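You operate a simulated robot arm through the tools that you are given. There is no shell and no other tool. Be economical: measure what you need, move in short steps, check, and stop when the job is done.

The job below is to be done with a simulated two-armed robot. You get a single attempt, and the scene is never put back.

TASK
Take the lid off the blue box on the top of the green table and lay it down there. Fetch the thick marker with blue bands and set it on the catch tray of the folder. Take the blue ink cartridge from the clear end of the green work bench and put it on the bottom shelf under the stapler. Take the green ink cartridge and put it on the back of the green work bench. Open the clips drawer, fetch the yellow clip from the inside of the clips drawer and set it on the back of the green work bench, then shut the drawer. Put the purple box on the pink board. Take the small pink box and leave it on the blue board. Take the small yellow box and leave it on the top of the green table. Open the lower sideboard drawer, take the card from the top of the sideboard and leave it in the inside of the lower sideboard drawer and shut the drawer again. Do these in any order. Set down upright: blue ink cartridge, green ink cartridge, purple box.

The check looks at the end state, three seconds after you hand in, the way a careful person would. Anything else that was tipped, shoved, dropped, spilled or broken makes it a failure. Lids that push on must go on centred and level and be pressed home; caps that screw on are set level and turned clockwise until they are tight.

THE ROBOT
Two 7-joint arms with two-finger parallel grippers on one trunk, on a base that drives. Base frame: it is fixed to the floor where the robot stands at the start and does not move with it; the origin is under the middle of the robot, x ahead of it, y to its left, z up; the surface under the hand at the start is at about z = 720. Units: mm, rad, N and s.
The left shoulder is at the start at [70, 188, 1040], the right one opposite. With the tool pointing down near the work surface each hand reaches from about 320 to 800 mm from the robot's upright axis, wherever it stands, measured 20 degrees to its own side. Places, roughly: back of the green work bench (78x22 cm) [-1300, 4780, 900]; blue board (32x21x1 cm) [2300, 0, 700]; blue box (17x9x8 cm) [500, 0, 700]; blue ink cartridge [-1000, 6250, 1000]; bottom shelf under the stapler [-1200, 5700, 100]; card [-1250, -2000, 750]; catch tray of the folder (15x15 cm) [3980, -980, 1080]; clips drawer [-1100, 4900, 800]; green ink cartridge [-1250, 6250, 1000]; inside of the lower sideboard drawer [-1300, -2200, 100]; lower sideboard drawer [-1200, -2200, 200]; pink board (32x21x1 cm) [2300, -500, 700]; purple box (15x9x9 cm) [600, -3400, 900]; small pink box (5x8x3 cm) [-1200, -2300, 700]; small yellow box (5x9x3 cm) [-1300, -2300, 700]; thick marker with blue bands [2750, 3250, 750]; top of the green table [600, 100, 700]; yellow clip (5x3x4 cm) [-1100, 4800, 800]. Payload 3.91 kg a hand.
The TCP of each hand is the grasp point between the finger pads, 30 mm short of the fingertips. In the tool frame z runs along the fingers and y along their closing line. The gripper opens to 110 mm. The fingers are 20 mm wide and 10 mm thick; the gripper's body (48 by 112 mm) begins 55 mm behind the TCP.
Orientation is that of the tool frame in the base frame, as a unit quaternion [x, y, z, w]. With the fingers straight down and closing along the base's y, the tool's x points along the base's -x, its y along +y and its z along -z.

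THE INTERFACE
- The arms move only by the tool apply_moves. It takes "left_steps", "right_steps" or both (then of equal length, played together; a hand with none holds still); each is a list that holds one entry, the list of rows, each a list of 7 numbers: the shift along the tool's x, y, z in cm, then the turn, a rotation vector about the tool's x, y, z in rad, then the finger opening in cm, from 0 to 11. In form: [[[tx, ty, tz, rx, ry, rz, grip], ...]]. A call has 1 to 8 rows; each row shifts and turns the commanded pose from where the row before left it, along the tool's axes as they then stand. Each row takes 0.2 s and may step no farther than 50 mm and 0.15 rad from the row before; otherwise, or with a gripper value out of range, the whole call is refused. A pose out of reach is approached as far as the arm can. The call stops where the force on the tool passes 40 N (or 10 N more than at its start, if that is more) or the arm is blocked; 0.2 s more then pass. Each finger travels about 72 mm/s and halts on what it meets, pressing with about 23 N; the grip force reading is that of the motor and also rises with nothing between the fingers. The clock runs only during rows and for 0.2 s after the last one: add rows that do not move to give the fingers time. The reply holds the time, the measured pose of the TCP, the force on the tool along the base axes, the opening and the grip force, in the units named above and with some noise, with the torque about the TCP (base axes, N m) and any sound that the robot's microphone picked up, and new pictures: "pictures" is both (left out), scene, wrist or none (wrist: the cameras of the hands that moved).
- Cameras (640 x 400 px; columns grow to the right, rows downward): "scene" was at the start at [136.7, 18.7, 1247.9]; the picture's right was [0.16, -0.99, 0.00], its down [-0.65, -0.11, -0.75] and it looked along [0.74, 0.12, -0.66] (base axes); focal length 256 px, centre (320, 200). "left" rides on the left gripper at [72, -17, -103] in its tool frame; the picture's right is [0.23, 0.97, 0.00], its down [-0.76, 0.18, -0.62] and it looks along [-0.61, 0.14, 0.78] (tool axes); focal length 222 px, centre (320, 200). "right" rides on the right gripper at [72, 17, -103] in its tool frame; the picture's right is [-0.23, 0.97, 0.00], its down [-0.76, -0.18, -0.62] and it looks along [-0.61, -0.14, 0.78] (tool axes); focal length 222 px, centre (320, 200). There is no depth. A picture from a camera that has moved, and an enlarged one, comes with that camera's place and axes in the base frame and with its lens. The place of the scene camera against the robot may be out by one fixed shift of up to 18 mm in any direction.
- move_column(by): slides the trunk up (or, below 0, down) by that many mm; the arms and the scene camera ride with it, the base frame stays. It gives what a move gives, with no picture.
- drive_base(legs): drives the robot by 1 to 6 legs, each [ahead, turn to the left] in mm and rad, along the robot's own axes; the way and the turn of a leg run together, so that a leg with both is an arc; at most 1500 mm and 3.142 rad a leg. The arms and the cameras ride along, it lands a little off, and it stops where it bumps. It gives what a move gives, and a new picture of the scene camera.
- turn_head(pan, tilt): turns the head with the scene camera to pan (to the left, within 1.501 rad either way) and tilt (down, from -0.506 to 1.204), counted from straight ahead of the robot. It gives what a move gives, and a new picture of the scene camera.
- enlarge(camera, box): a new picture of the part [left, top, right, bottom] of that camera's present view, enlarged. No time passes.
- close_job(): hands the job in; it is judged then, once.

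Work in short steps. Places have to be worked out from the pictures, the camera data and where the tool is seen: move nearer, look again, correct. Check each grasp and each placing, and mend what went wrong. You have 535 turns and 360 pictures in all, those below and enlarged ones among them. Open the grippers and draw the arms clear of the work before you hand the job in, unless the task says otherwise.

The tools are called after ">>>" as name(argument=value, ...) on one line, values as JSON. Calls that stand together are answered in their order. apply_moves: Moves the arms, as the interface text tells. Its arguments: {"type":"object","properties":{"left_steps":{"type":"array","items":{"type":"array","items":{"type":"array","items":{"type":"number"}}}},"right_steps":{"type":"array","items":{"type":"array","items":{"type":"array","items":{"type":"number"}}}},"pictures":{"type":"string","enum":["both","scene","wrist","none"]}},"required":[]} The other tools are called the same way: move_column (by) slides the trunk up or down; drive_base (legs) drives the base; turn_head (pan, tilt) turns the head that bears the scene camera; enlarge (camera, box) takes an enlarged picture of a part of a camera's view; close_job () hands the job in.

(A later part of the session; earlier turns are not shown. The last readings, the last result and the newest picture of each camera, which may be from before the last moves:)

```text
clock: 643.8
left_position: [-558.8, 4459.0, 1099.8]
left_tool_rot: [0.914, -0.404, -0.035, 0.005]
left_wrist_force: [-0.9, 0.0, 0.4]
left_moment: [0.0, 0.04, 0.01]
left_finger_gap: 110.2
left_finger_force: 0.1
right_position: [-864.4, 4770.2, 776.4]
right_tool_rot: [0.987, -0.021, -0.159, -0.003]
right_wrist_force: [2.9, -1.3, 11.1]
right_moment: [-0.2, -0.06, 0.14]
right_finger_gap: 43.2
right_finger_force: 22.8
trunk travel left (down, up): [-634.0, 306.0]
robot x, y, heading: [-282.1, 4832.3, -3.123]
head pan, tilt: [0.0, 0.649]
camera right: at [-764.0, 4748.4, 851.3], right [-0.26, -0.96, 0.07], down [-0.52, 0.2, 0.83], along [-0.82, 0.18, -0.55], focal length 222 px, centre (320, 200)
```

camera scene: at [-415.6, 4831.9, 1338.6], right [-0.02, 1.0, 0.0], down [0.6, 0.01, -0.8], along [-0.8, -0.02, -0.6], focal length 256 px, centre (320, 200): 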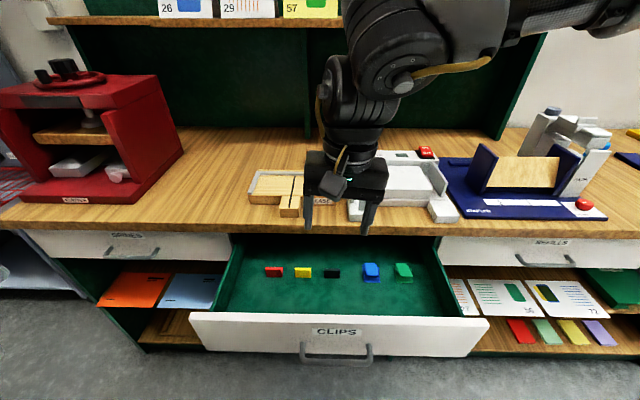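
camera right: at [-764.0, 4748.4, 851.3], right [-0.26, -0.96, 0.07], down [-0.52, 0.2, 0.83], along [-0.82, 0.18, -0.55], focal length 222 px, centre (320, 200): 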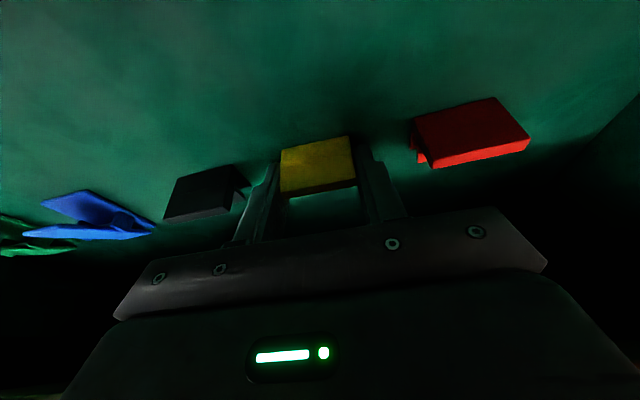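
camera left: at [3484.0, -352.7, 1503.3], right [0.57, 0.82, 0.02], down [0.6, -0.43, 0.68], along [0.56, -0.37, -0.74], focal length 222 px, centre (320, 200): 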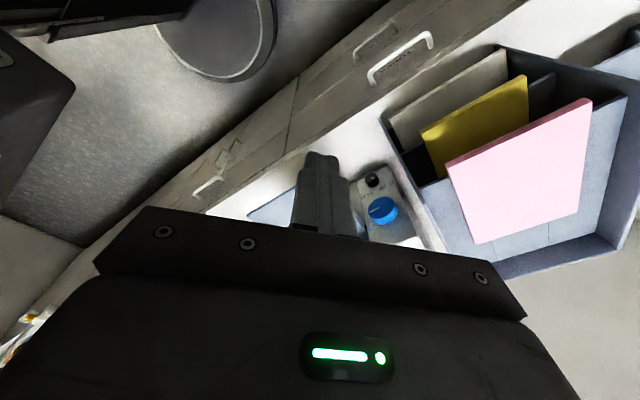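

Clip gripped at 43 mm. I withdraw along the tool axis (up and toward the robot).

>>> apply_moves(right_steps=[[[0, 0, -2, 0, 0, 0, 2], [0, 0, -4, 0, 0, 0, 2], [0, 0, -4.5, 0, 0, 0, 2], [0, 0, -4.5, 0, 0, 0, 2], [0, 0, -4.5, 0, 0, 0, 2], [0, 0, -4, 0, 0, 0, 2]]], pictures="wrist")

```text
clock: 645.2
left_position: [-560.0, 4457.5, 1099.9]
left_tool_rot: [0.914, -0.404, -0.034, 0.005]
left_wrist_force: [0.0, -0.2, 0.4]
left_moment: [0.0, 0.03, 0.01]
left_finger_gap: 110.2
left_finger_force: 0.0
right_position: [-791.1, 4768.0, 1000.4]
right_tool_rot: [0.987, -0.021, -0.159, -0.005]
right_wrist_force: [0.2, -0.5, 0.0]
right_moment: [-0.03, 0.02, 0.02]
right_finger_gap: 43.4
right_finger_force: 22.4
trunk travel left (down, up): [-634.0, 306.0]
robot x, y, heading: [-280.5, 4829.9, -3.115]
head pan, tilt: [0.0, 0.649]
camera right: at [-690.4, 4745.6, 1074.9], right [-0.26, -0.96, 0.07], down [-0.52, 0.2, 0.83], along [-0.82, 0.18, -0.55], focal length 222 px, centre (320, 200)
```

right: 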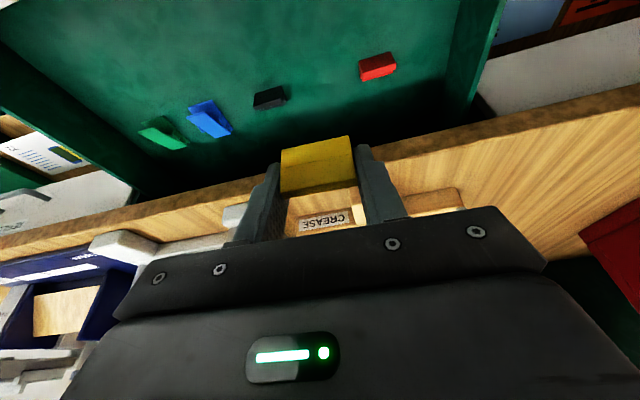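

Clip in hand. To shut the drawer with the left fist I shift the base so the left hand faces the drawer front.

>>> drive_base(legs=[[-170, 0], [0, -1.597], [250, 0], [0, 1.571]])

>>> apply_moves(left_steps=[[[-2, 2, 3, 0, 0, 0, 6], [-2, 2, 3, 0, 0, 0, 3], [-2, 2, 3, 0, 0, 0, 0], [-2, 2, 3, 0, 0, 0, 0], [0, 0, 4.5, 0, 0, 0, 0], [0, 0, 4.5, 0, 0, 0, 0], [0, 0, 4.5, 0, 0, 0, 0], [0, 0, 3, 0, 0, 0, 0]]], pictures="both")

```text
clock: 655.8
left_position: [-404.8, 4726.6, 1100.0]
left_tool_rot: [0.904, -0.426, -0.035, 0.004]
left_wrist_force: [-0.3, 0.1, 0.2]
left_moment: [0.0, -0.01, 0.01]
left_finger_gap: 110.2
left_finger_force: 0.1
right_position: [-620.4, 5046.7, 999.0]
right_tool_rot: [0.986, -0.045, -0.16, -0.008]
right_wrist_force: [0.0, 0.6, 0.2]
right_moment: [-0.01, -0.01, 0.0]
right_finger_gap: 43.0
right_finger_force: 23.7
trunk travel left (down, up): [-634.0, 306.0]
robot x, y, heading: [-108.5, 5081.2, 3.118]
head pan, tilt: [0.0, 0.649]
camera scene: at [-240.9, 5092.5, 1338.6], right [0.02, 1.0, 0.0], down [0.6, -0.01, -0.8], along [-0.8, 0.02, -0.6], focal length 256 px, centre (320, 200)
```

scene: 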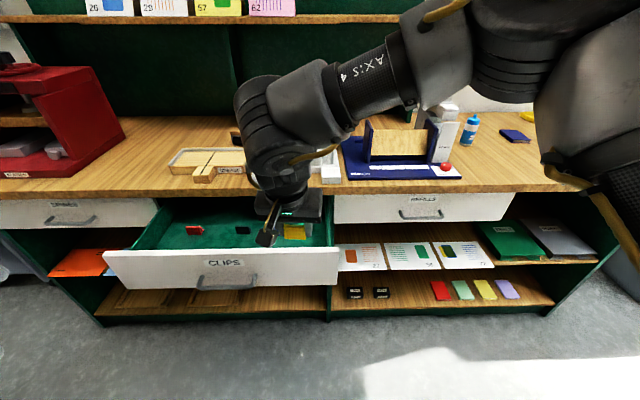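

```text
clock: 657.6
left_position: [-535.2, 4743.3, 822.1]
left_tool_rot: [0.904, -0.426, -0.035, 0.004]
left_wrist_force: [0.4, 0.3, 0.1]
left_moment: [-0.01, 0.0, -0.03]
left_finger_gap: 0.1
left_finger_force: 22.8
right_position: [-619.4, 5045.5, 999.3]
right_tool_rot: [0.986, -0.044, -0.159, -0.008]
right_wrist_force: [0.5, 0.8, 0.1]
right_moment: [0.03, 0.01, 0.02]
right_finger_gap: 43.4
right_finger_force: 23.2
trunk travel left (down, up): [-634.0, 306.0]
robot x, y, heading: [-108.1, 5084.2, 3.117]
head pan, tilt: [0.0, 0.649]
camera scene: at [-241.6, 5092.0, 1338.6], right [0.02, 1.0, 0.0], down [0.6, -0.01, -0.8], along [-0.8, 0.02, -0.6], focal length 256 px, centre (320, 200)
camera left: at [-470.8, 4697.1, 920.2], right [-0.6, -0.8, 0.02], down [-0.58, 0.46, 0.67], along [-0.55, 0.39, -0.74], focal length 222 px, centre (320, 200)
```

scene: 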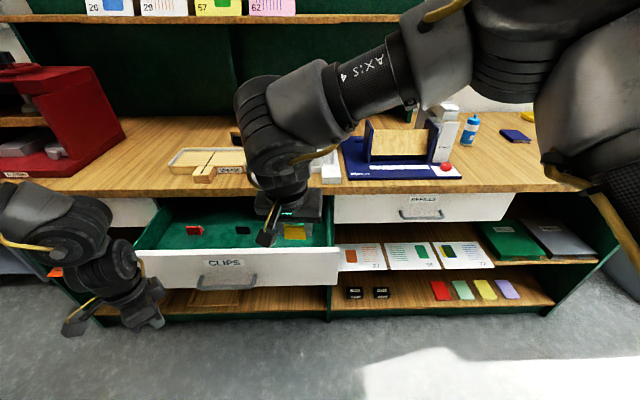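
left: 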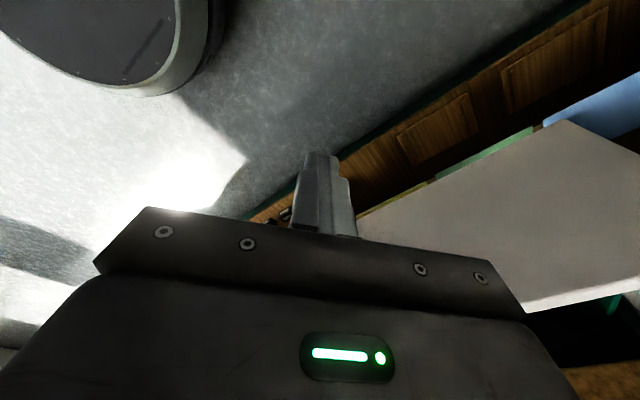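

Fist in place in front of the drawer face. I raise the right hand (clip) 10 cm to clear bench items, then drive forward to push.

>>> apply_moves(right_steps=[[[-1.4, 0, -4.5, 0, 0, 0, 2], [-1.4, 0, -4.5, 0, 0, 0, 2], [0, 0, 0, 0, 0, 0, 2]]], pictures="none")

>>> drive_base(legs=[[140, 0.02], [60, 0], [60, 0], [60, 0]])

```text
clock: 658.4
left_position: [-535.2, 4743.8, 822.3]
left_tool_rot: [0.904, -0.426, -0.033, 0.003]
left_wrist_force: [-0.3, -0.5, 1.2]
left_moment: [0.01, 0.01, 0.03]
left_finger_gap: 0.0
left_finger_force: 22.8
right_position: [-619.0, 5045.6, 1093.9]
right_tool_rot: [0.986, -0.045, -0.159, -0.008]
right_wrist_force: [-0.1, 0.3, -0.9]
right_moment: [0.0, -0.02, 0.03]
right_finger_gap: 43.4
right_finger_force: 22.7
trunk travel left (down, up): [-634.0, 306.0]
robot x, y, heading: [-109.2, 5086.7, 3.115]
head pan, tilt: [0.0, 0.649]
```

```text
clock: 661.7
left_position: [-842.1, 4737.0, 819.0]
left_tool_rot: [0.909, -0.417, -0.022, -0.001]
left_wrist_force: [-0.7, -0.1, 0.7]
left_moment: [0.0, -0.02, 0.01]
left_finger_gap: 0.2
left_finger_force: 22.7
right_position: [-942.6, 5037.5, 1090.9]
right_tool_rot: [0.987, -0.034, -0.157, -0.006]
right_wrist_force: [0.1, 1.1, 0.4]
right_moment: [-0.04, 0.01, 0.01]
right_finger_gap: 43.0
right_finger_force: 23.3
trunk travel left (down, up): [-634.0, 306.0]
robot x, y, heading: [-428.6, 5088.6, 3.142]
head pan, tilt: [0.0, 0.649]
stopped in leg 4: the robot was blocked; the commanded pose is now the measured one
camera scene: at [-566.9, 5092.5, 1337.8], right [0.0, 1.0, 0.0], down [0.61, 0.0, -0.79], along [-0.79, 0.0, -0.61], focal length 256 px, centre (320, 200)
```

scene: 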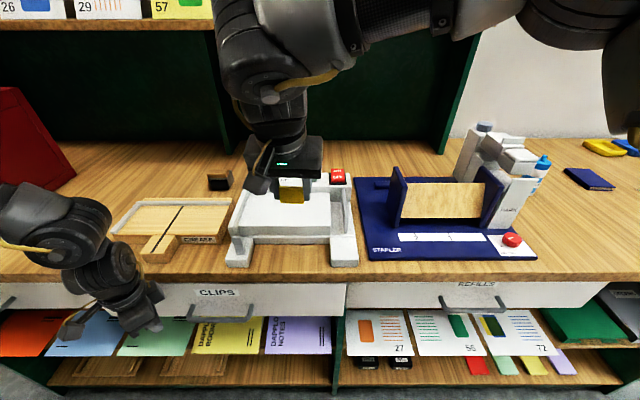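

The base met the bench foot. I push the rest of the drawer with the left arm.

>>> apply_moves(left_steps=[[[-1.3, 1.5, 0, 0, 0, 0, 0], [-1.3, 1.5, 0, 0, 0, 0, 0], [-1.3, 1.5, 0, 0, 0, 0, 0], [-1.3, 1.5, 0, 0, 0, 0, 0], [0, 0, 0, 0, 0, 0, 0]]], pictures="scene")

```text
clock: 662.1
left_position: [-847.1, 4735.6, 820.2]
left_tool_rot: [0.909, -0.416, -0.01, -0.009]
left_wrist_force: [29.5, 4.4, 17.4]
left_moment: [-0.6, 2.58, 0.32]
left_finger_gap: 0.1
left_finger_force: 23.4
right_position: [-936.2, 5036.5, 1094.1]
right_tool_rot: [0.987, -0.032, -0.159, -0.005]
right_wrist_force: [-0.9, 0.1, 0.2]
right_moment: [0.0, -0.05, -0.02]
right_finger_gap: 43.3
right_finger_force: 22.8
trunk travel left (down, up): [-634.0, 306.0]
robot x, y, heading: [-427.3, 5083.6, -3.139]
head pan, tilt: [0.0, 0.649]
stopped in row 2 (left hand): the force on the tool passed its limit at 50 N (the readings are from after the stop); the commanded pose is now the measured one
camera scene: at [-558.9, 5092.6, 1339.1], right [0.0, 1.0, 0.0], down [0.6, 0.0, -0.8], along [-0.8, 0.0, -0.6], focal length 256 px, centre (320, 200)
```

scene: 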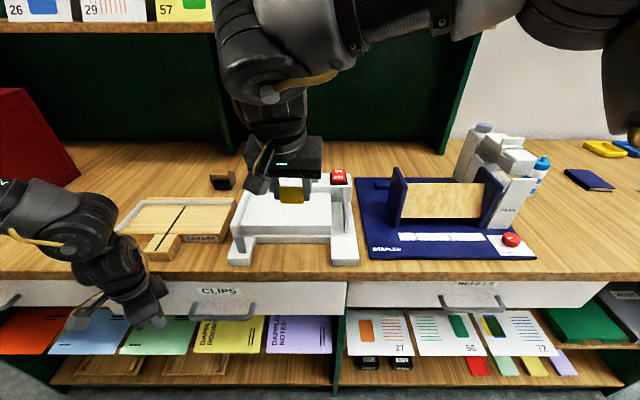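

The left gripper's body meets the bench edge. I back it off, tilt the fingers forward 0.7 and push again with the tips.

>>> apply_moves(left_steps=[[[2.6, -3, 0, 0, 0, 0, 0], [2.6, -3, 0, 0, 0, 0, 0], [0, 0, 0, -0.106, -0.0913, 0, 0], [0, 0, 0, -0.106, -0.0913, 0, 0], [0, 0, 0, -0.106, -0.0913, 0, 0], [0, 0, 0, -0.106, -0.0913, 0, 0], [0, 0, 0, -0.106, -0.0913, 0, 0], [0, 0, 0, 0, 0, 0, 0]]], pictures="scene")

```text
clock: 663.9
left_position: [-810.3, 4678.4, 832.3]
left_tool_rot: [0.852, -0.387, -0.325, 0.137]
left_wrist_force: [-0.7, -0.3, 0.0]
left_moment: [0.02, 0.03, 0.02]
left_finger_gap: 0.0
left_finger_force: 23.5
left hand out of reach, approached as far as the arm can: row 4, 5, 6
right_position: [-938.7, 5035.3, 1092.3]
right_tool_rot: [0.987, -0.032, -0.158, -0.005]
right_wrist_force: [-0.3, -0.9, -0.2]
right_moment: [-0.01, -0.03, 0.02]
right_finger_gap: 43.0
right_finger_force: 22.7
trunk travel left (down, up): [-634.0, 306.0]
robot x, y, heading: [-425.3, 5087.4, -3.139]
head pan, tilt: [0.0, 0.649]
camera scene: at [-562.3, 5091.8, 1338.4], right [0.0, 1.0, 0.0], down [0.61, 0.0, -0.8], along [-0.8, 0.0, -0.61], focal length 256 px, centre (320, 200)
```

scene: 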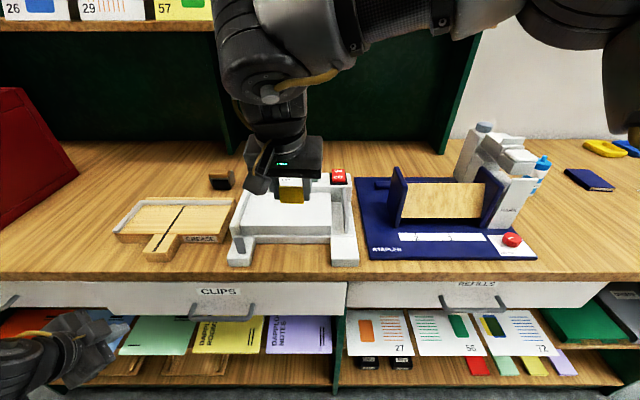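

The fingertips now lead. I shift 4 cm toward the drawer's middle and push forward.

>>> apply_moves(left_steps=[[[-3, -2.65, 0.1, 0, 0, 0, 0], [-1.47, 1.71, 1.98, 0, 0, 0, 0], [-0.98, 1.14, 1.32, 0, 0, 0, 0], [-0.98, 1.14, 1.32, 0, 0, 0, 0], [-0.98, 1.14, 1.32, 0, 0, 0, 0], [-0.98, 1.14, 1.32, 0, 0, 0, 0]]], pictures="scene")

```text
clock: 665.2
left_position: [-896.3, 4687.0, 830.3]
left_tool_rot: [0.853, -0.387, -0.322, 0.137]
left_wrist_force: [9.7, 0.5, 9.9]
left_moment: [-0.01, 0.14, -0.01]
left_finger_gap: 0.1
left_finger_force: 23.0
left hand out of reach, approached as far as the arm can: row 1
right_position: [-936.0, 5034.8, 1094.2]
right_tool_rot: [0.987, -0.032, -0.159, -0.005]
right_wrist_force: [-0.7, 0.1, 0.2]
right_moment: [0.01, 0.02, -0.02]
right_finger_gap: 43.0
right_finger_force: 22.5
trunk travel left (down, up): [-634.0, 306.0]
robot x, y, heading: [-428.1, 5085.5, -3.137]
head pan, tilt: [0.0, 0.649]
stopped in row 6 (left hand): the force on the tool passed its limit at 58 N (the readings are from after the stop); the commanded pose is now the measured one
camera scene: at [-559.8, 5091.8, 1338.7], right [0.0, 1.0, 0.0], down [0.6, 0.0, -0.8], along [-0.8, 0.0, -0.6], focal length 256 px, centre (320, 200)
```

scene: 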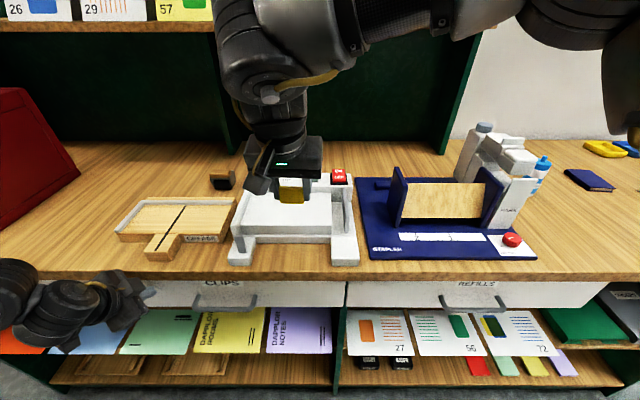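

The CLIPS drawer is flush with its neighbour. I withdraw the left hand and lift it.

>>> apply_moves(left_steps=[[[1.96, -2.28, -2.64, 0, 0, 0, 0], [1.96, -2.28, -2.64, 0, 0, 0, 0], [1.96, -2.28, -2.64, 0, 0, 0, 0], [0, 0, 0, 0.106, 0.0913, 0, 2], [0, 0, 0, 0.106, 0.0913, 0, 5], [0, 0, 0, 0.106, 0.0913, 0, 8], [0, 0, 0, 0.106, 0.0913, 0, 11], [0, 0, -2, 0.106, 0.0913, 0, 11]]], pictures="none")

>>> apply_moves(left_steps=[[[0, 0, -4.5, 0, 0, 0, 11], [0, 0, -4.5, 0, 0, 0, 11], [0, 0, -4.5, 0, 0, 0, 11], [0, 0, -4.5, 0, 0, 0, 11], [0, 0, -4.5, 0, 0, 0, 11], [0, 0, -4.5, 0, 0, 0, 11]]], pictures="none")

>>> enlarge(camera="scene", box=[60, 120, 380, 320])

```text
clock: 667.0
left_position: [-806.3, 4686.3, 849.9]
left_tool_rot: [0.91, -0.415, -0.011, -0.007]
left_wrist_force: [1.2, -0.4, -0.5]
left_moment: [0.0, 0.01, 0.03]
left_finger_gap: 109.8
left_finger_force: 0.0
left hand out of reach, approached as far as the arm can: row 3
right_position: [-937.0, 5034.9, 1093.2]
right_tool_rot: [0.987, -0.033, -0.158, -0.005]
right_wrist_force: [0.4, 0.9, 1.4]
right_moment: [-0.02, -0.01, -0.02]
right_finger_gap: 43.0
right_finger_force: 23.1
trunk travel left (down, up): [-634.0, 306.0]
robot x, y, heading: [-428.9, 5087.9, -3.138]
head pan, tilt: [0.0, 0.649]
```

```text
clock: 668.4
left_position: [-799.8, 4681.5, 1120.5]
left_tool_rot: [0.909, -0.416, -0.012, -0.006]
left_wrist_force: [0.7, 1.6, 0.1]
left_moment: [0.0, 0.02, 0.01]
left_finger_gap: 110.0
left_finger_force: 0.0
right_position: [-936.6, 5035.2, 1092.9]
right_tool_rot: [0.987, -0.032, -0.159, -0.005]
right_wrist_force: [0.0, -0.9, 0.3]
right_moment: [0.01, 0.0, 0.0]
right_finger_gap: 43.1
right_finger_force: 23.0
trunk travel left (down, up): [-634.0, 306.0]
robot x, y, heading: [-427.8, 5086.6, -3.135]
head pan, tilt: [0.0, 0.649]
```

```text
2.00 times, centred on (220, 220) of scene
camera zoom: at [-559.9, 5092.5, 1338.6], right [0.0, 1.0, 0.0], down [0.6, 0.0, -0.8], along [-0.8, 0.0, -0.6], focal length 512 px, centre (520, 160)
```

zoom: 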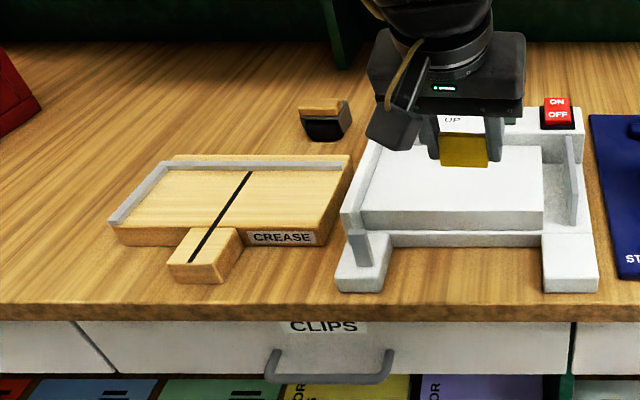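

The drawer is shut. To reach the bench's back with the clip I need the arm along a lane over the low crease board, so I move the base to y≈4490.

>>> drive_base(legs=[[-90, 0], [0, 1.568], [597, 0], [0, -1.571], [80, 0]])

```text
clock: 680.7
left_position: [-790.9, 4087.1, 1119.8]
left_tool_rot: [0.909, -0.417, -0.013, -0.006]
left_wrist_force: [0.2, 0.5, 1.0]
left_moment: [0.0, -0.02, -0.04]
left_finger_gap: 110.0
left_finger_force: 0.0
right_position: [-925.2, 4441.3, 1093.6]
right_tool_rot: [0.987, -0.034, -0.159, -0.006]
right_wrist_force: [-0.5, 0.6, -1.1]
right_moment: [0.02, -0.02, 0.02]
right_finger_gap: 43.1
right_finger_force: 23.5
trunk travel left (down, up): [-634.0, 306.0]
robot x, y, heading: [-413.1, 4492.6, -3.141]
head pan, tilt: [0.0, 0.649]
camera scene: at [-548.6, 4497.4, 1338.8], right [0.0, 1.0, 0.0], down [0.6, 0.0, -0.8], along [-0.8, 0.0, -0.6], focal length 256 px, centre (320, 200)
```

scene: 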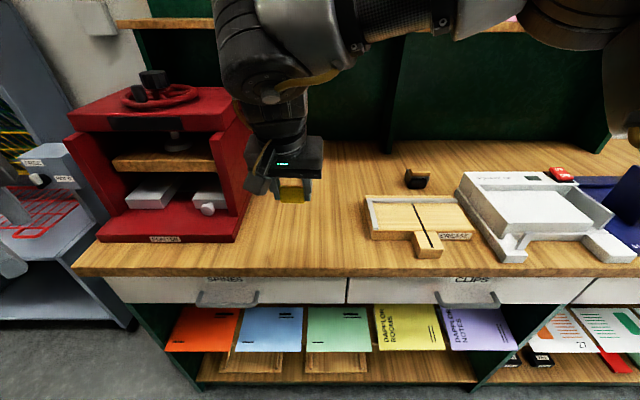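

There's a clear lane at y≈4330–4610 straight to the back. I pitch the right hand further up and extend it along this lane.

>>> apply_moves(right_steps=[[[0, -1, -1, 0, -0.142, 0, 2], [0, -2, -1, 0, -0.142, 0, 2], [0, -2, 0, 0, -0.142, 0, 2], [0, -2, 0, 0, -0.142, 0, 2], [0, -1, 0, 0, -0.142, 0, 2], [0, -1, 0, 0, -0.142, 0, 2], [0, 0, 0, 0, 0, 0, 2]]], pictures="none")

>>> move_column(by=60)

```text
clock: 682.3
left_position: [-792.3, 4088.4, 1119.4]
left_tool_rot: [0.909, -0.417, -0.011, -0.006]
left_wrist_force: [0.3, 0.7, -0.7]
left_moment: [0.0, 0.0, 0.03]
left_finger_gap: 110.0
left_finger_force: 0.1
right_position: [-913.8, 4531.3, 1110.1]
right_tool_rot: [0.833, -0.028, -0.553, -0.019]
right_wrist_force: [-0.6, -0.5, -0.4]
right_moment: [-0.01, 0.03, 0.03]
right_finger_gap: 43.3
right_finger_force: 23.0
trunk travel left (down, up): [-634.0, 306.0]
robot x, y, heading: [-419.3, 4493.4, -3.139]
head pan, tilt: [0.0, 0.649]
```

```text
clock: 683.3
left_position: [-792.4, 4085.6, 1178.8]
left_tool_rot: [0.909, -0.418, -0.011, -0.006]
left_wrist_force: [-0.5, -0.3, 0.5]
left_moment: [0.02, 0.02, 0.0]
left_finger_gap: 110.1
left_finger_force: 0.0
right_position: [-913.8, 4530.5, 1172.3]
right_tool_rot: [0.833, -0.027, -0.552, -0.019]
right_wrist_force: [0.3, 0.3, 0.2]
right_moment: [0.01, 0.0, -0.01]
right_finger_gap: 43.1
right_finger_force: 23.0
trunk travel left (down, up): [-694.0, 246.0]
robot x, y, heading: [-416.0, 4491.8, -3.14]
head pan, tilt: [0.0, 0.649]
```

I extend forward and down in steps toward the back of the bench.

>>> apply_moves(right_steps=[[[0.4, 0, 4.7, 0, 0, 0, 2], [0.4, 0, 4.7, 0, 0, 0, 2], [0.4, 0, 4.7, 0, 0, 0, 2], [0.4, 0, 4.7, 0, 0, 0, 2], [0.4, 0, 4.7, 0, 0, 0, 2], [0.4, 0, 4.7, 0, 0, 0, 2], [0.4, 0, 4.7, 0, 0, 0, 2], [0, 0, 0, 0, 0, 0, 2]]], pictures="none")

```text
clock: 685.1
left_position: [-791.7, 4088.8, 1179.9]
left_tool_rot: [0.909, -0.417, -0.011, -0.004]
left_wrist_force: [0.1, 0.8, 0.2]
left_moment: [-0.03, 0.0, 0.02]
left_finger_gap: 110.0
left_finger_force: 0.0
right_position: [-1184.0, 4547.0, 1020.0]
right_tool_rot: [0.832, -0.03, -0.553, -0.019]
right_wrist_force: [0.7, 0.7, -0.3]
right_moment: [0.0, -0.01, 0.0]
right_finger_gap: 43.2
right_finger_force: 23.2
right hand out of reach, approached as far as the arm can: row 7
trunk travel left (down, up): [-694.0, 246.0]
robot x, y, heading: [-416.2, 4492.1, -3.136]
head pan, tilt: [0.0, 0.649]
```

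The arm stops at x≈-1184. I shift the base sideways so the right shoulder is in line, and try again with more forward pitch.

>>> apply_moves(right_steps=[[[-2, 0, 1, 0, -0.1, 0, 2], [-2, 0, 2, 0, -0.1, 0, 2], [0, -2, 3, 0, 0, 0, 2], [0, -2, 3, 0, 0, 0, 2], [0, -2, 3, 0, 0, 0, 2], [0, -2, 3, 0, 0, 0, 2], [0, 0, 3, 0, 0, 0, 2]]], pictures="scene")

```text
clock: 686.7
left_position: [-792.3, 4086.6, 1179.3]
left_tool_rot: [0.909, -0.418, -0.011, -0.007]
left_wrist_force: [0.3, -0.6, -0.7]
left_moment: [-0.01, 0.03, 0.01]
left_finger_gap: 110.0
left_finger_force: 0.0
right_position: [-1192.9, 4572.5, 1040.5]
right_tool_rot: [0.773, -0.028, -0.633, -0.023]
right_wrist_force: [0.5, 0.8, 0.2]
right_moment: [-0.01, -0.02, -0.04]
right_finger_gap: 43.0
right_finger_force: 22.2
right hand out of reach, approached as far as the arm can: row 1, 2, 3, 4, 5, 6, 7
trunk travel left (down, up): [-694.0, 246.0]
robot x, y, heading: [-415.4, 4492.3, -3.142]
head pan, tilt: [0.0, 0.649]
camera scene: at [-550.6, 4496.3, 1398.5], right [0.0, 1.0, 0.0], down [0.6, 0.0, -0.8], along [-0.8, 0.0, -0.6], focal length 256 px, centre (320, 200)
```

scene: 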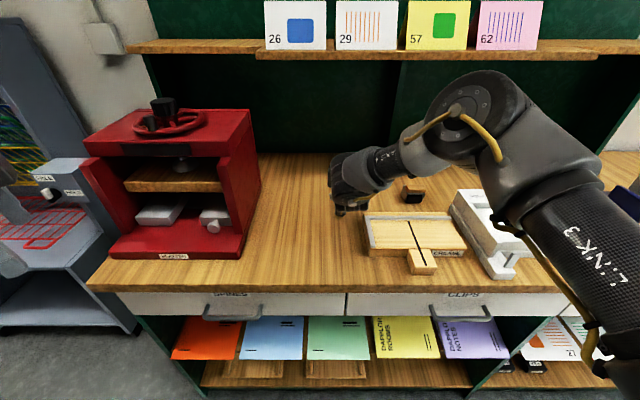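

The elbow is bent sideways; the target should be more to the right. I retract the arm a bit, pull the left hand in, and shift the base 170 mm left.

>>> apply_moves(right_steps=[[[0, 0, -4.5, 0, 0, 0, 2], [0, 0, -4.5, 0, 0, 0, 2], [0, 0, -4.5, 0, 0, 0, 2], [0, 0, 0, 0, 0, 0, 2]]], left_steps=[[[3.2, -3.7, 0, 0, 0, 0, 11], [3.2, -3.7, 0, 0, 0, 0, 11], [3.2, -3.7, 0, 0, 0, 0, 11], [0, 0, 0, 0, 0, 0, 11]]], pictures="none")

>>> drive_base(legs=[[-230, 0.75], [-15, 0], [0, -0.75], [225, 0]])

```text
clock: 687.7
left_position: [-648.0, 4085.5, 1179.4]
left_tool_rot: [0.909, -0.417, -0.011, -0.007]
left_wrist_force: [0.2, 0.8, -0.2]
left_moment: [-0.04, -0.04, 0.02]
left_finger_gap: 109.8
left_finger_force: 0.2
right_position: [-1061.4, 4565.9, 1068.1]
right_tool_rot: [0.774, -0.025, -0.633, -0.02]
right_wrist_force: [0.4, 0.1, -0.7]
right_moment: [0.0, -0.02, 0.03]
right_finger_gap: 43.4
right_finger_force: 23.4
trunk travel left (down, up): [-694.0, 246.0]
robot x, y, heading: [-416.4, 4495.2, -3.14]
head pan, tilt: [0.0, 0.649]
```

```text
clock: 693.8
left_position: [-657.3, 4177.4, 1178.7]
left_tool_rot: [0.908, -0.418, -0.011, -0.006]
left_wrist_force: [-0.6, -0.5, -0.1]
left_moment: [-0.01, 0.0, 0.0]
left_finger_gap: 110.2
left_finger_force: 0.1
right_position: [-1068.7, 4658.8, 1069.6]
right_tool_rot: [0.774, -0.027, -0.633, -0.023]
right_wrist_force: [0.3, -0.3, -0.5]
right_moment: [0.0, -0.03, -0.01]
right_finger_gap: 43.3
right_finger_force: 23.0
trunk travel left (down, up): [-694.0, 246.0]
robot x, y, heading: [-424.5, 4589.2, -3.144]
head pan, tilt: [0.0, 0.649]
camera scene: at [-559.1, 4590.6, 1398.6], right [0.0, 1.0, 0.0], down [0.6, 0.0, -0.8], along [-0.8, 0.0, -0.6], focal length 256 px, centre (320, 200)
```

scene: 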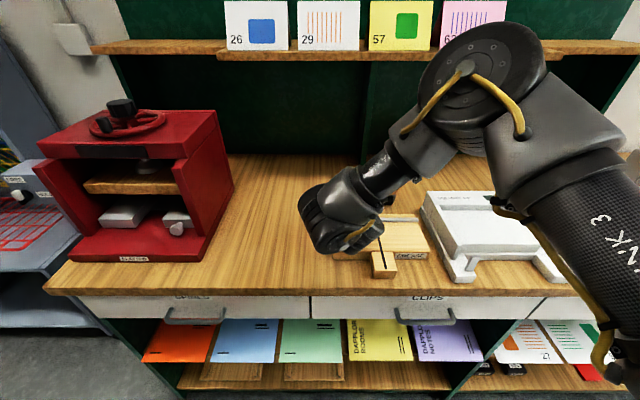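

That went the wrong way; I shift the base the other way by about 230 mm.

>>> drive_base(legs=[[-300, -1.2], [-75, 0], [0, 1.2], [258, 0]])

```text
clock: 702.3
left_position: [-652.1, 3945.9, 1179.2]
left_tool_rot: [0.908, -0.418, -0.012, -0.006]
left_wrist_force: [0.5, 0.4, 0.6]
left_moment: [-0.01, 0.01, -0.01]
left_finger_gap: 110.0
left_finger_force: 0.0
right_position: [-1065.0, 4428.1, 1068.6]
right_tool_rot: [0.774, -0.027, -0.633, -0.023]
right_wrist_force: [0.2, -0.2, -0.3]
right_moment: [0.0, 0.01, -0.02]
right_finger_gap: 43.5
right_finger_force: 22.7
trunk travel left (down, up): [-694.0, 246.0]
robot x, y, heading: [-421.3, 4352.2, -3.14]
head pan, tilt: [0.0, 0.649]
camera scene: at [-554.1, 4358.0, 1398.7], right [0.0, 1.0, 0.0], down [0.6, 0.0, -0.8], along [-0.8, 0.0, -0.6], focal length 256 px, centre (320, 200)
```

scene: 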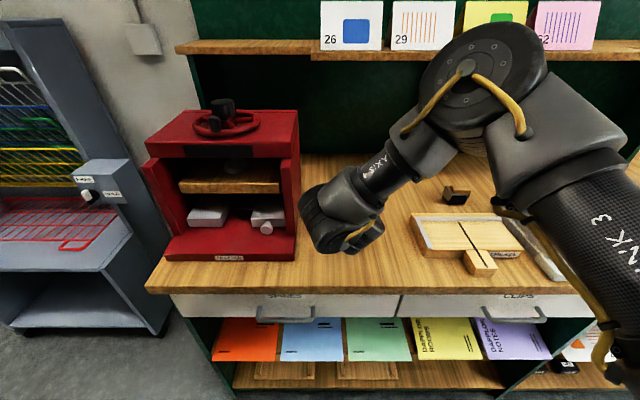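

Now I extend along y≈4520 again.

>>> apply_moves(right_steps=[[[0, -3.2, 3, 0, 0, 0, 2], [0, -3.2, 3, 0, 0, 0, 2], [0, -3.2, 3, 0, 0, 0, 2], [0, 0, 4, 0, 0, 0, 2], [0, 0, 4, 0, 0, 0, 2], [0, 0, 4, 0, 0, 0, 2], [0, 0, 4, 0, 0, 0, 2], [0, 0, 0, 0, 0, 0, 2]]], pictures="none")

```text
clock: 704.1
left_position: [-653.0, 3947.6, 1178.3]
left_tool_rot: [0.908, -0.418, -0.011, -0.006]
left_wrist_force: [0.5, 0.1, -1.1]
left_moment: [-0.01, 0.0, 0.02]
left_finger_gap: 110.1
left_finger_force: 0.0
right_position: [-1180.1, 4477.1, 1034.1]
right_tool_rot: [0.772, -0.03, -0.634, -0.024]
right_wrist_force: [-0.6, -0.4, 0.1]
right_moment: [-0.03, -0.01, 0.0]
right_finger_gap: 43.1
right_finger_force: 23.1
right hand out of reach, approached as far as the arm can: row 4, 5, 6, 7
trunk travel left (down, up): [-694.0, 246.0]
robot x, y, heading: [-426.6, 4352.2, -3.141]
head pan, tilt: [0.0, 0.649]
```

The earlier block was likely the left hand on the bench edge, so the base can go closer. I drive 70 mm ahead carefully.

>>> drive_base(legs=[[40, 0], [30, 0]])

```text
clock: 705.4
left_position: [-714.5, 3946.9, 1181.1]
left_tool_rot: [0.908, -0.418, -0.015, -0.006]
left_wrist_force: [1.1, 0.8, 0.0]
left_moment: [0.01, 0.09, -0.01]
left_finger_gap: 109.9
left_finger_force: 0.2
right_position: [-1242.7, 4476.6, 1039.1]
right_tool_rot: [0.77, -0.031, -0.637, -0.024]
right_wrist_force: [1.2, -0.2, 0.4]
right_moment: [-0.02, -0.06, -0.04]
right_finger_gap: 42.8
right_finger_force: 22.1
trunk travel left (down, up): [-694.0, 246.0]
robot x, y, heading: [-493.4, 4353.5, -3.143]
head pan, tilt: [0.0, 0.649]
camera scene: at [-615.5, 4358.2, 1399.6], right [0.0, 1.0, 0.0], down [0.6, 0.0, -0.8], along [-0.8, 0.0, -0.6], focal length 256 px, centre (320, 200)
```

scene: 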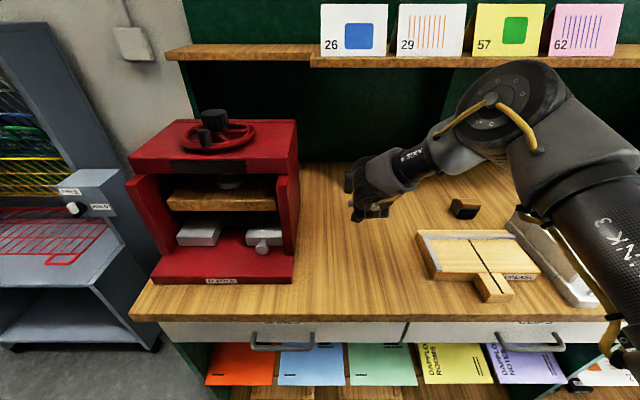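

The hand is over the clear back area at x≈-1243. I lower with the trunk until the clip touches.

>>> move_column(by=-100)

>>> move_column(by=-10)

>>> move_column(by=-6)

```text
clock: 706.3
left_position: [-721.7, 3946.9, 1114.2]
left_tool_rot: [0.908, -0.419, -0.013, -0.005]
left_wrist_force: [0.8, -0.1, 0.3]
left_moment: [0.02, -0.02, 0.01]
left_finger_gap: 109.9
left_finger_force: 0.1
right_position: [-1248.9, 4475.9, 976.7]
right_tool_rot: [0.771, -0.031, -0.636, -0.024]
right_wrist_force: [7.6, 0.6, 12.3]
right_moment: [-0.27, -2.23, 0.27]
right_finger_gap: 43.2
right_finger_force: 23.3
trunk travel left (down, up): [-630.0, 310.0]
robot x, y, heading: [-493.3, 4351.7, -3.144]
head pan, tilt: [0.0, 0.649]
stopped: the force on the tool passed its limit at 93 N (the readings are from after the stop); the commanded pose is now the measured one
```

```text
clock: 706.7
left_position: [-720.0, 3947.0, 1107.8]
left_tool_rot: [0.908, -0.418, -0.012, -0.005]
left_wrist_force: [-0.2, 1.5, -0.2]
left_moment: [-0.01, -0.06, -0.02]
left_finger_gap: 110.1
left_finger_force: 0.1
right_position: [-1250.8, 4475.6, 978.5]
right_tool_rot: [0.765, -0.034, -0.642, -0.023]
right_wrist_force: [10.8, -1.2, 20.7]
right_moment: [-0.61, -3.59, 0.18]
right_finger_gap: 43.1
right_finger_force: 22.9
trunk travel left (down, up): [-623.0, 317.0]
robot x, y, heading: [-490.7, 4354.5, -3.141]
head pan, tilt: [0.0, 0.649]
stopped: the force on the tool passed its limit at 45 N (the readings are from after the stop); the commanded pose is now the measured one
```

```text
clock: 707.2
left_position: [-719.5, 3947.4, 1103.6]
left_tool_rot: [0.908, -0.418, -0.012, -0.006]
left_wrist_force: [-1.2, 0.5, 0.8]
left_moment: [-0.01, -0.03, 0.0]
left_finger_gap: 110.1
left_finger_force: 0.1
right_position: [-1252.8, 4476.0, 979.8]
right_tool_rot: [0.761, -0.035, -0.647, -0.022]
right_wrist_force: [10.3, -1.0, 20.4]
right_moment: [-0.65, -3.46, 0.13]
right_finger_gap: 43.1
right_finger_force: 22.9
trunk travel left (down, up): [-618.0, 322.0]
robot x, y, heading: [-490.0, 4357.5, -3.143]
head pan, tilt: [0.0, 0.649]
stopped: the force on the tool passed its limit at 43 N (the readings are from after the stop); the commanded pose is now the measured one
```

The wrist camera touches the bench at this flat pitch. I raise, reduce the pitch to about 0.87, and extend again.

>>> move_column(by=90)

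>>> apply_moves(right_steps=[[[0, 0, 0, 0, 0.135, 0, 2], [0, 0, 0, 0, 0.135, 0, 2], [0, 0, 0, 0, 0.135, 0, 2], [0, 0, 0, 0, 0.135, 0, 2], [-1, 0, 2, 0, 0, 0, 2], [-1, 0, 2, 0, 0, 0, 2], [-1, 0, 2, 0, 0, 0, 2], [0, 0, 0, 0, 0, 0, 2]]], pictures="none")

```text
clock: 708.4
left_position: [-724.0, 3945.8, 1192.8]
left_tool_rot: [0.909, -0.418, -0.011, -0.006]
left_wrist_force: [-0.1, 0.9, 0.8]
left_moment: [-0.01, 0.05, -0.01]
left_finger_gap: 110.0
left_finger_force: 0.1
right_position: [-1255.2, 4477.4, 1066.4]
right_tool_rot: [0.763, -0.035, -0.645, -0.024]
right_wrist_force: [-0.9, 0.1, 1.6]
right_moment: [0.02, 0.03, -0.04]
right_finger_gap: 43.0
right_finger_force: 23.2
trunk travel left (down, up): [-708.0, 232.0]
robot x, y, heading: [-490.9, 4354.1, -3.139]
head pan, tilt: [0.0, 0.649]
```

```text
clock: 710.2
left_position: [-722.3, 3946.6, 1192.4]
left_tool_rot: [0.908, -0.418, -0.012, -0.007]
left_wrist_force: [-0.2, -0.5, -0.9]
left_moment: [-0.02, 0.01, -0.03]
left_finger_gap: 110.1
left_finger_force: 0.0
right_position: [-1223.0, 4433.7, 1048.3]
right_tool_rot: [0.907, -0.042, -0.419, -0.013]
right_wrist_force: [-0.1, -0.1, -1.0]
right_moment: [0.0, -0.01, -0.01]
right_finger_gap: 43.1
right_finger_force: 22.6
right hand out of reach, approached as far as the arm can: row 1, 2, 3, 4, 5, 6, 7
trunk travel left (down, up): [-708.0, 232.0]
robot x, y, heading: [-490.0, 4354.1, -3.14]
head pan, tilt: [0.0, 0.649]
```

I check how far right the hand can go at this depth, to be well inside the back area.

>>> apply_moves(right_steps=[[[0, -3, 0, 0, 0, 0, 2], [0, -3, 0, 0, 0, 0, 2], [0, -3, 0, 0, 0, 0, 2], [-1, 0, 1.5, 0, 0, 0, 2], [-1, 0, 1.5, 0, 0, 0, 2], [0, 0, 0, 0, 0, 0, 2]]], pictures="none")

```text
clock: 711.6
left_position: [-722.7, 3946.9, 1194.4]
left_tool_rot: [0.908, -0.418, -0.011, -0.006]
left_wrist_force: [-0.2, 0.5, -0.5]
left_moment: [-0.02, 0.02, 0.0]
left_finger_gap: 109.9
left_finger_force: 0.2
right_position: [-1191.6, 4487.0, 1042.4]
right_tool_rot: [0.907, -0.042, -0.419, -0.014]
right_wrist_force: [-0.4, -0.4, 0.2]
right_moment: [0.0, 0.0, -0.03]
right_finger_gap: 43.0
right_finger_force: 23.2
right hand out of reach, approached as far as the arm can: row 1, 2, 3, 4, 5
trunk travel left (down, up): [-708.0, 232.0]
robot x, y, heading: [-490.3, 4356.4, -3.145]
head pan, tilt: [0.0, 0.649]
```

More to the robot's left gives this arm more reach. I retract, raise, and shift the base to y≈4535.

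>>> apply_moves(right_steps=[[[0, 0, -4, 0, 0, 0, 2], [0, 0, -4, 0, 0, 0, 2], [0, 2, -4, 0, 0, 0, 2], [0, 0, 0, 0, 0, 0, 2]]], pictures="none")

>>> drive_base(legs=[[-300, 0], [0, 1.2], [-190, 0], [0, -1.2], [365, 0]])

```text
clock: 712.6
left_position: [-721.6, 3946.8, 1191.5]
left_tool_rot: [0.908, -0.418, -0.012, -0.007]
left_wrist_force: [-0.4, 0.9, 0.6]
left_moment: [-0.02, 0.02, -0.01]
left_finger_gap: 110.0
left_finger_force: 0.1
right_position: [-1102.3, 4457.8, 1121.1]
right_tool_rot: [0.908, -0.04, -0.418, -0.014]
right_wrist_force: [-0.4, -0.5, -0.4]
right_moment: [0.02, -0.03, 0.01]
right_finger_gap: 43.2
right_finger_force: 23.8
trunk travel left (down, up): [-708.0, 232.0]
robot x, y, heading: [-490.6, 4349.8, -3.141]
head pan, tilt: [0.0, 0.649]
```

```text
clock: 723.8
left_position: [-713.0, 4117.5, 1191.2]
left_tool_rot: [0.91, -0.414, -0.012, -0.006]
left_wrist_force: [0.2, -0.7, -0.7]
left_moment: [0.01, -0.01, -0.01]
left_finger_gap: 110.2
left_finger_force: 0.0
right_position: [-1098.0, 4625.8, 1121.3]
right_tool_rot: [0.908, -0.035, -0.418, -0.012]
right_wrist_force: [-0.2, 0.7, 0.5]
right_moment: [0.01, 0.01, 0.0]
right_finger_gap: 42.9
right_finger_force: 22.7
trunk travel left (down, up): [-708.0, 232.0]
robot x, y, heading: [-489.5, 4528.8, -3.131]
head pan, tilt: [0.0, 0.649]
camera scene: at [-619.0, 4530.2, 1412.7], right [-0.01, 1.0, 0.0], down [0.6, 0.01, -0.8], along [-0.8, -0.01, -0.6], focal length 256 px, centre (320, 200)
```

scene: 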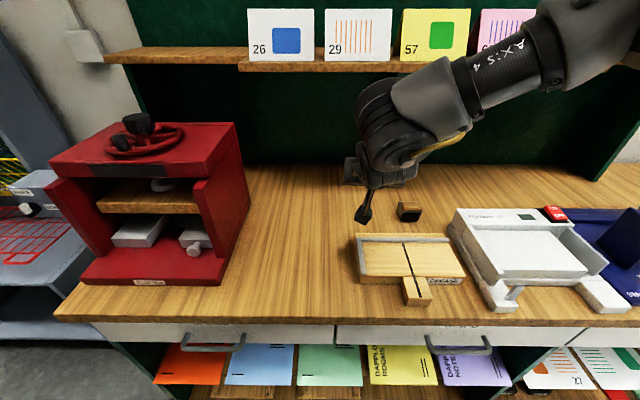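

I move the hand to y≈4520 and extend forward.

>>> apply_moves(right_steps=[[[0, 3.5, 0, 0, 0, 0, 2], [0, 3.5, 0, 0, 0, 0, 2], [0, 3.5, 0, 0, 0, 0, 2], [-2.2, 0, 3.1, 0, 0, 0, 2], [-2.2, 0, 3.1, 0, 0, 0, 2], [-2.2, 0, 3.1, 0, 0, 0, 2], [-2.2, 0, 3.1, 0, 0, 0, 2], [-2.2, 0, 3.1, 0, 0, 0, 2]]], pictures="none")

```text
clock: 725.5
left_position: [-712.7, 4117.7, 1193.7]
left_tool_rot: [0.911, -0.412, -0.013, -0.007]
left_wrist_force: [0.3, 0.3, -0.2]
left_moment: [0.01, 0.05, -0.02]
left_finger_gap: 110.2
left_finger_force: 0.1
right_position: [-1233.6, 4530.5, 1101.1]
right_tool_rot: [0.907, -0.036, -0.419, -0.01]
right_wrist_force: [0.0, -0.6, -0.1]
right_moment: [-0.03, 0.01, 0.0]
right_finger_gap: 43.2
right_finger_force: 22.8
right hand out of reach, approached as far as the arm can: row 7, 8
trunk travel left (down, up): [-708.0, 232.0]
robot x, y, heading: [-486.6, 4526.8, -3.134]
head pan, tilt: [0.0, 0.649]
```

At x≈-1234. I creep the base 35 mm closer.

>>> drive_base(legs=[[35, 0]])

>>> move_column(by=-130)

```text
clock: 726.4
left_position: [-742.8, 4118.4, 1194.4]
left_tool_rot: [0.911, -0.413, -0.014, -0.005]
left_wrist_force: [-0.5, 0.3, 0.3]
left_moment: [0.0, 0.05, -0.02]
left_finger_gap: 110.2
left_finger_force: 0.1
right_position: [-1263.1, 4530.1, 1105.8]
right_tool_rot: [0.906, -0.036, -0.422, -0.01]
right_wrist_force: [0.4, -0.9, 0.7]
right_moment: [-0.01, 0.03, 0.0]
right_finger_gap: 43.3
right_finger_force: 22.9
trunk travel left (down, up): [-708.0, 232.0]
robot x, y, heading: [-522.2, 4523.2, -3.126]
head pan, tilt: [0.0, 0.649]
camera scene: at [-647.4, 4529.9, 1413.4], right [-0.01, 1.0, 0.0], down [0.6, 0.01, -0.8], along [-0.8, -0.01, -0.6], focal length 256 px, centre (320, 200)
```

scene: 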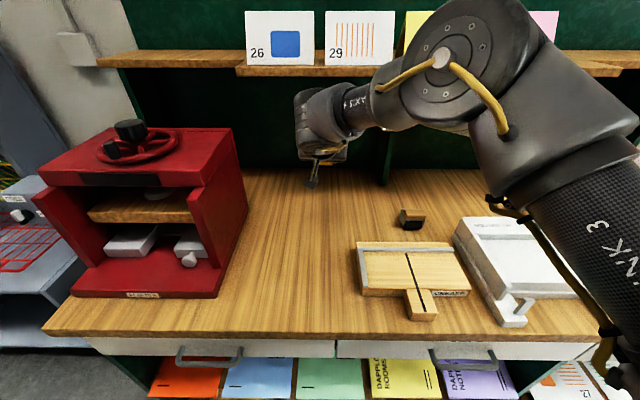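

```text
clock: 728.0
left_position: [-747.1, 4118.3, 1062.8]
left_tool_rot: [0.911, -0.413, -0.011, -0.006]
left_wrist_force: [0.4, 0.1, -0.4]
left_moment: [0.01, -0.02, 0.01]
left_finger_gap: 110.3
left_finger_force: 0.2
right_position: [-1268.2, 4530.1, 971.5]
right_tool_rot: [0.908, -0.037, -0.418, -0.01]
right_wrist_force: [0.4, 1.0, -0.9]
right_moment: [-0.05, 0.01, -0.01]
right_finger_gap: 43.0
right_finger_force: 23.0
trunk travel left (down, up): [-578.0, 362.0]
robot x, y, heading: [-521.8, 4529.6, -3.133]
head pan, tilt: [0.0, 0.649]
```

Good: (-1268, 4530). I lower the last centimetres.

>>> move_column(by=-30)

>>> move_column(by=-8)

>>> move_column(by=-6)

```text
clock: 728.7
left_position: [-746.8, 4116.6, 1032.8]
left_tool_rot: [0.911, -0.413, -0.011, -0.005]
left_wrist_force: [-0.2, 0.4, 0.2]
left_moment: [-0.01, -0.02, 0.01]
left_finger_gap: 109.9
left_finger_force: 0.1
right_position: [-1267.4, 4530.1, 941.0]
right_tool_rot: [0.907, -0.037, -0.418, -0.01]
right_wrist_force: [0.2, -0.3, 0.5]
right_moment: [0.0, 0.02, 0.0]
right_finger_gap: 43.0
right_finger_force: 23.3
trunk travel left (down, up): [-548.0, 392.0]
robot x, y, heading: [-520.6, 4528.2, -3.126]
head pan, tilt: [0.0, 0.649]
```

```text
clock: 729.3
left_position: [-747.1, 4117.4, 1024.3]
left_tool_rot: [0.911, -0.413, -0.011, -0.006]
left_wrist_force: [-0.4, 0.3, 0.5]
left_moment: [0.03, 0.01, 0.0]
left_finger_gap: 109.9
left_finger_force: 0.2
right_position: [-1267.9, 4530.4, 933.7]
right_tool_rot: [0.907, -0.036, -0.419, -0.01]
right_wrist_force: [-0.2, 0.0, -0.5]
right_moment: [-0.03, 0.01, 0.01]
right_finger_gap: 43.0
right_finger_force: 22.7
trunk travel left (down, up): [-540.0, 400.0]
robot x, y, heading: [-520.0, 4528.4, -3.128]
head pan, tilt: [0.0, 0.649]
```

```text
clock: 729.9
left_position: [-745.2, 4117.4, 1019.9]
left_tool_rot: [0.911, -0.413, -0.013, -0.005]
left_wrist_force: [0.1, 0.8, -0.2]
left_moment: [-0.01, 0.01, 0.0]
left_finger_gap: 109.9
left_finger_force: 0.1
right_position: [-1267.4, 4530.5, 931.8]
right_tool_rot: [0.906, -0.037, -0.423, -0.009]
right_wrist_force: [-3.5, -1.2, 17.5]
right_moment: [0.12, 0.37, 0.02]
right_finger_gap: 43.1
right_finger_force: 22.7
trunk travel left (down, up): [-534.0, 406.0]
robot x, y, heading: [-517.8, 4525.6, -3.132]
head pan, tilt: [0.0, 0.649]
```

Contact at 17 N. I release the clip and withdraw up and back.

>>> apply_moves(right_steps=[[[0, 0, 0, 0, 0, 0, 6], [0, 0, 0, 0, 0, 0, 7], [0, 0, -1, 0, 0, 0, 7], [0, 0, -3, 0, 0, 0, 7], [0, 0, -4, 0, 0, 0, 7], [0, 0, -4.5, 0, 0, 0, 7]]], pictures="wrist")

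```text
clock: 731.3
left_position: [-745.1, 4117.0, 1018.5]
left_tool_rot: [0.91, -0.414, -0.012, -0.006]
left_wrist_force: [0.0, 0.0, -0.1]
left_moment: [-0.02, 0.02, -0.03]
left_finger_gap: 109.9
left_finger_force: 0.1
right_position: [-1171.4, 4522.2, 1009.4]
right_tool_rot: [0.907, -0.036, -0.42, -0.009]
right_wrist_force: [0.0, 1.0, 0.0]
right_moment: [0.0, -0.01, -0.03]
right_finger_gap: 70.0
right_finger_force: 0.1
trunk travel left (down, up): [-534.0, 406.0]
robot x, y, heading: [-518.7, 4526.9, -3.129]
head pan, tilt: [0.0, 0.649]
camera right: at [-1046.9, 4495.7, 1020.7], right [-0.22, -0.96, 0.19], down [0.0, 0.19, 0.98], along [-0.98, 0.21, -0.05], focal length 222 px, centre (320, 200)
```

right: 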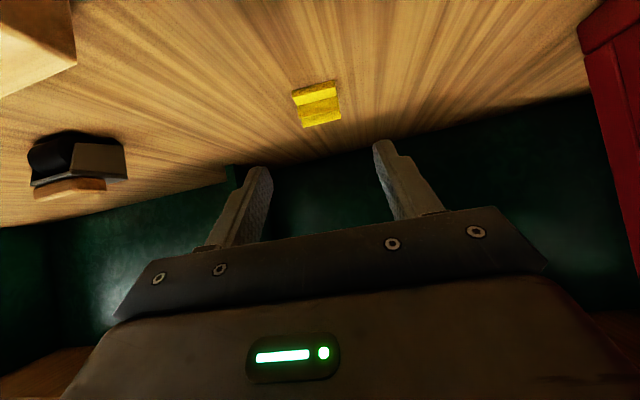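

The yellow clip lies at about (-1282, 4529), in the back area. I retract, set the right hand down-pointing and drive to the clear end of the bench.

>>> apply_moves(right_steps=[[[0, 0, -4.5, 0, 0, 0, 9], [0, 0, -4.5, 0, 0, 0, 11], [0, 0, -4, 0, 0.14, 0, 11], [0, 0, -2, 0, 0.14, 0, 11], [0, 0, 0, 0, 0.14, 0, 11], [0, 0, 0, 0, 0.14, 0, 11], [0, 0, 0, 0, 0.14, 0, 11], [0, 0, 0, 0, 0.14, 0, 11]]], pictures="none")

>>> move_column(by=120)

>>> drive_base(legs=[[-280, 0], [0, -1.58], [800, 0], [800, 0], [0, 1.571]])

```text
clock: 733.1
left_position: [-750.1, 4117.0, 1017.2]
left_tool_rot: [0.911, -0.413, -0.012, -0.007]
left_wrist_force: [-0.6, -0.2, 0.0]
left_moment: [0.01, 0.02, 0.02]
left_finger_gap: 110.2
left_finger_force: 0.1
right_position: [-1061.8, 4516.6, 1107.5]
right_tool_rot: [0.999, -0.037, -0.012, 0.006]
right_wrist_force: [-0.2, -1.2, 0.0]
right_moment: [-0.01, -0.01, -0.01]
right_finger_gap: 110.0
right_finger_force: 0.0
trunk travel left (down, up): [-534.0, 406.0]
robot x, y, heading: [-521.7, 4525.6, -3.131]
head pan, tilt: [0.0, 0.649]
```

```text
clock: 734.6
left_position: [-747.9, 4116.0, 1139.3]
left_tool_rot: [0.91, -0.413, -0.011, -0.006]
left_wrist_force: [0.3, -0.2, -0.3]
left_moment: [0.02, 0.01, 0.03]
left_finger_gap: 110.1
left_finger_force: 0.0
right_position: [-1061.1, 4516.2, 1227.1]
right_tool_rot: [0.999, -0.036, -0.013, 0.006]
right_wrist_force: [0.1, -0.3, -0.3]
right_moment: [0.02, -0.01, 0.02]
right_finger_gap: 109.8
right_finger_force: 0.0
trunk travel left (down, up): [-654.0, 286.0]
robot x, y, heading: [-525.3, 4530.5, -3.128]
head pan, tilt: [0.0, 0.649]
```

```text
clock: 751.9
left_position: [-488.2, 5713.4, 1138.8]
left_tool_rot: [0.911, -0.413, -0.011, -0.006]
left_wrist_force: [0.6, 0.0, 0.3]
left_moment: [-0.01, -0.02, -0.01]
left_finger_gap: 110.0
left_finger_force: 0.2
right_position: [-801.0, 6113.9, 1226.9]
right_tool_rot: [0.999, -0.037, -0.012, 0.006]
right_wrist_force: [-0.2, -0.2, 0.6]
right_moment: [0.01, 0.01, 0.01]
right_finger_gap: 110.2
right_finger_force: 0.2
trunk travel left (down, up): [-654.0, 286.0]
robot x, y, heading: [-261.2, 6124.5, -3.128]
head pan, tilt: [0.0, 0.649]
camera scene: at [-394.3, 6127.0, 1358.6], right [-0.01, 1.0, 0.0], down [0.6, 0.01, -0.8], along [-0.8, -0.01, -0.6], focal length 256 px, centre (320, 200)
```

scene: 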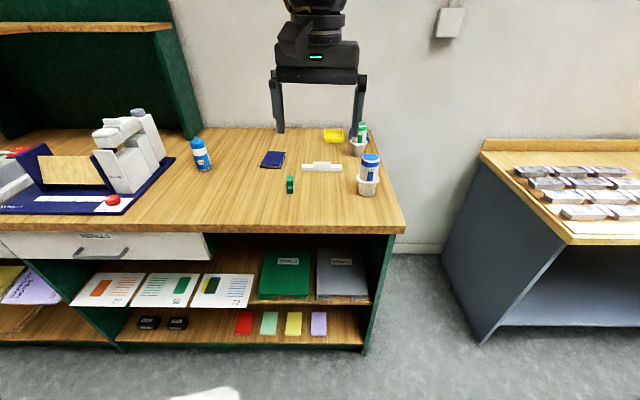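

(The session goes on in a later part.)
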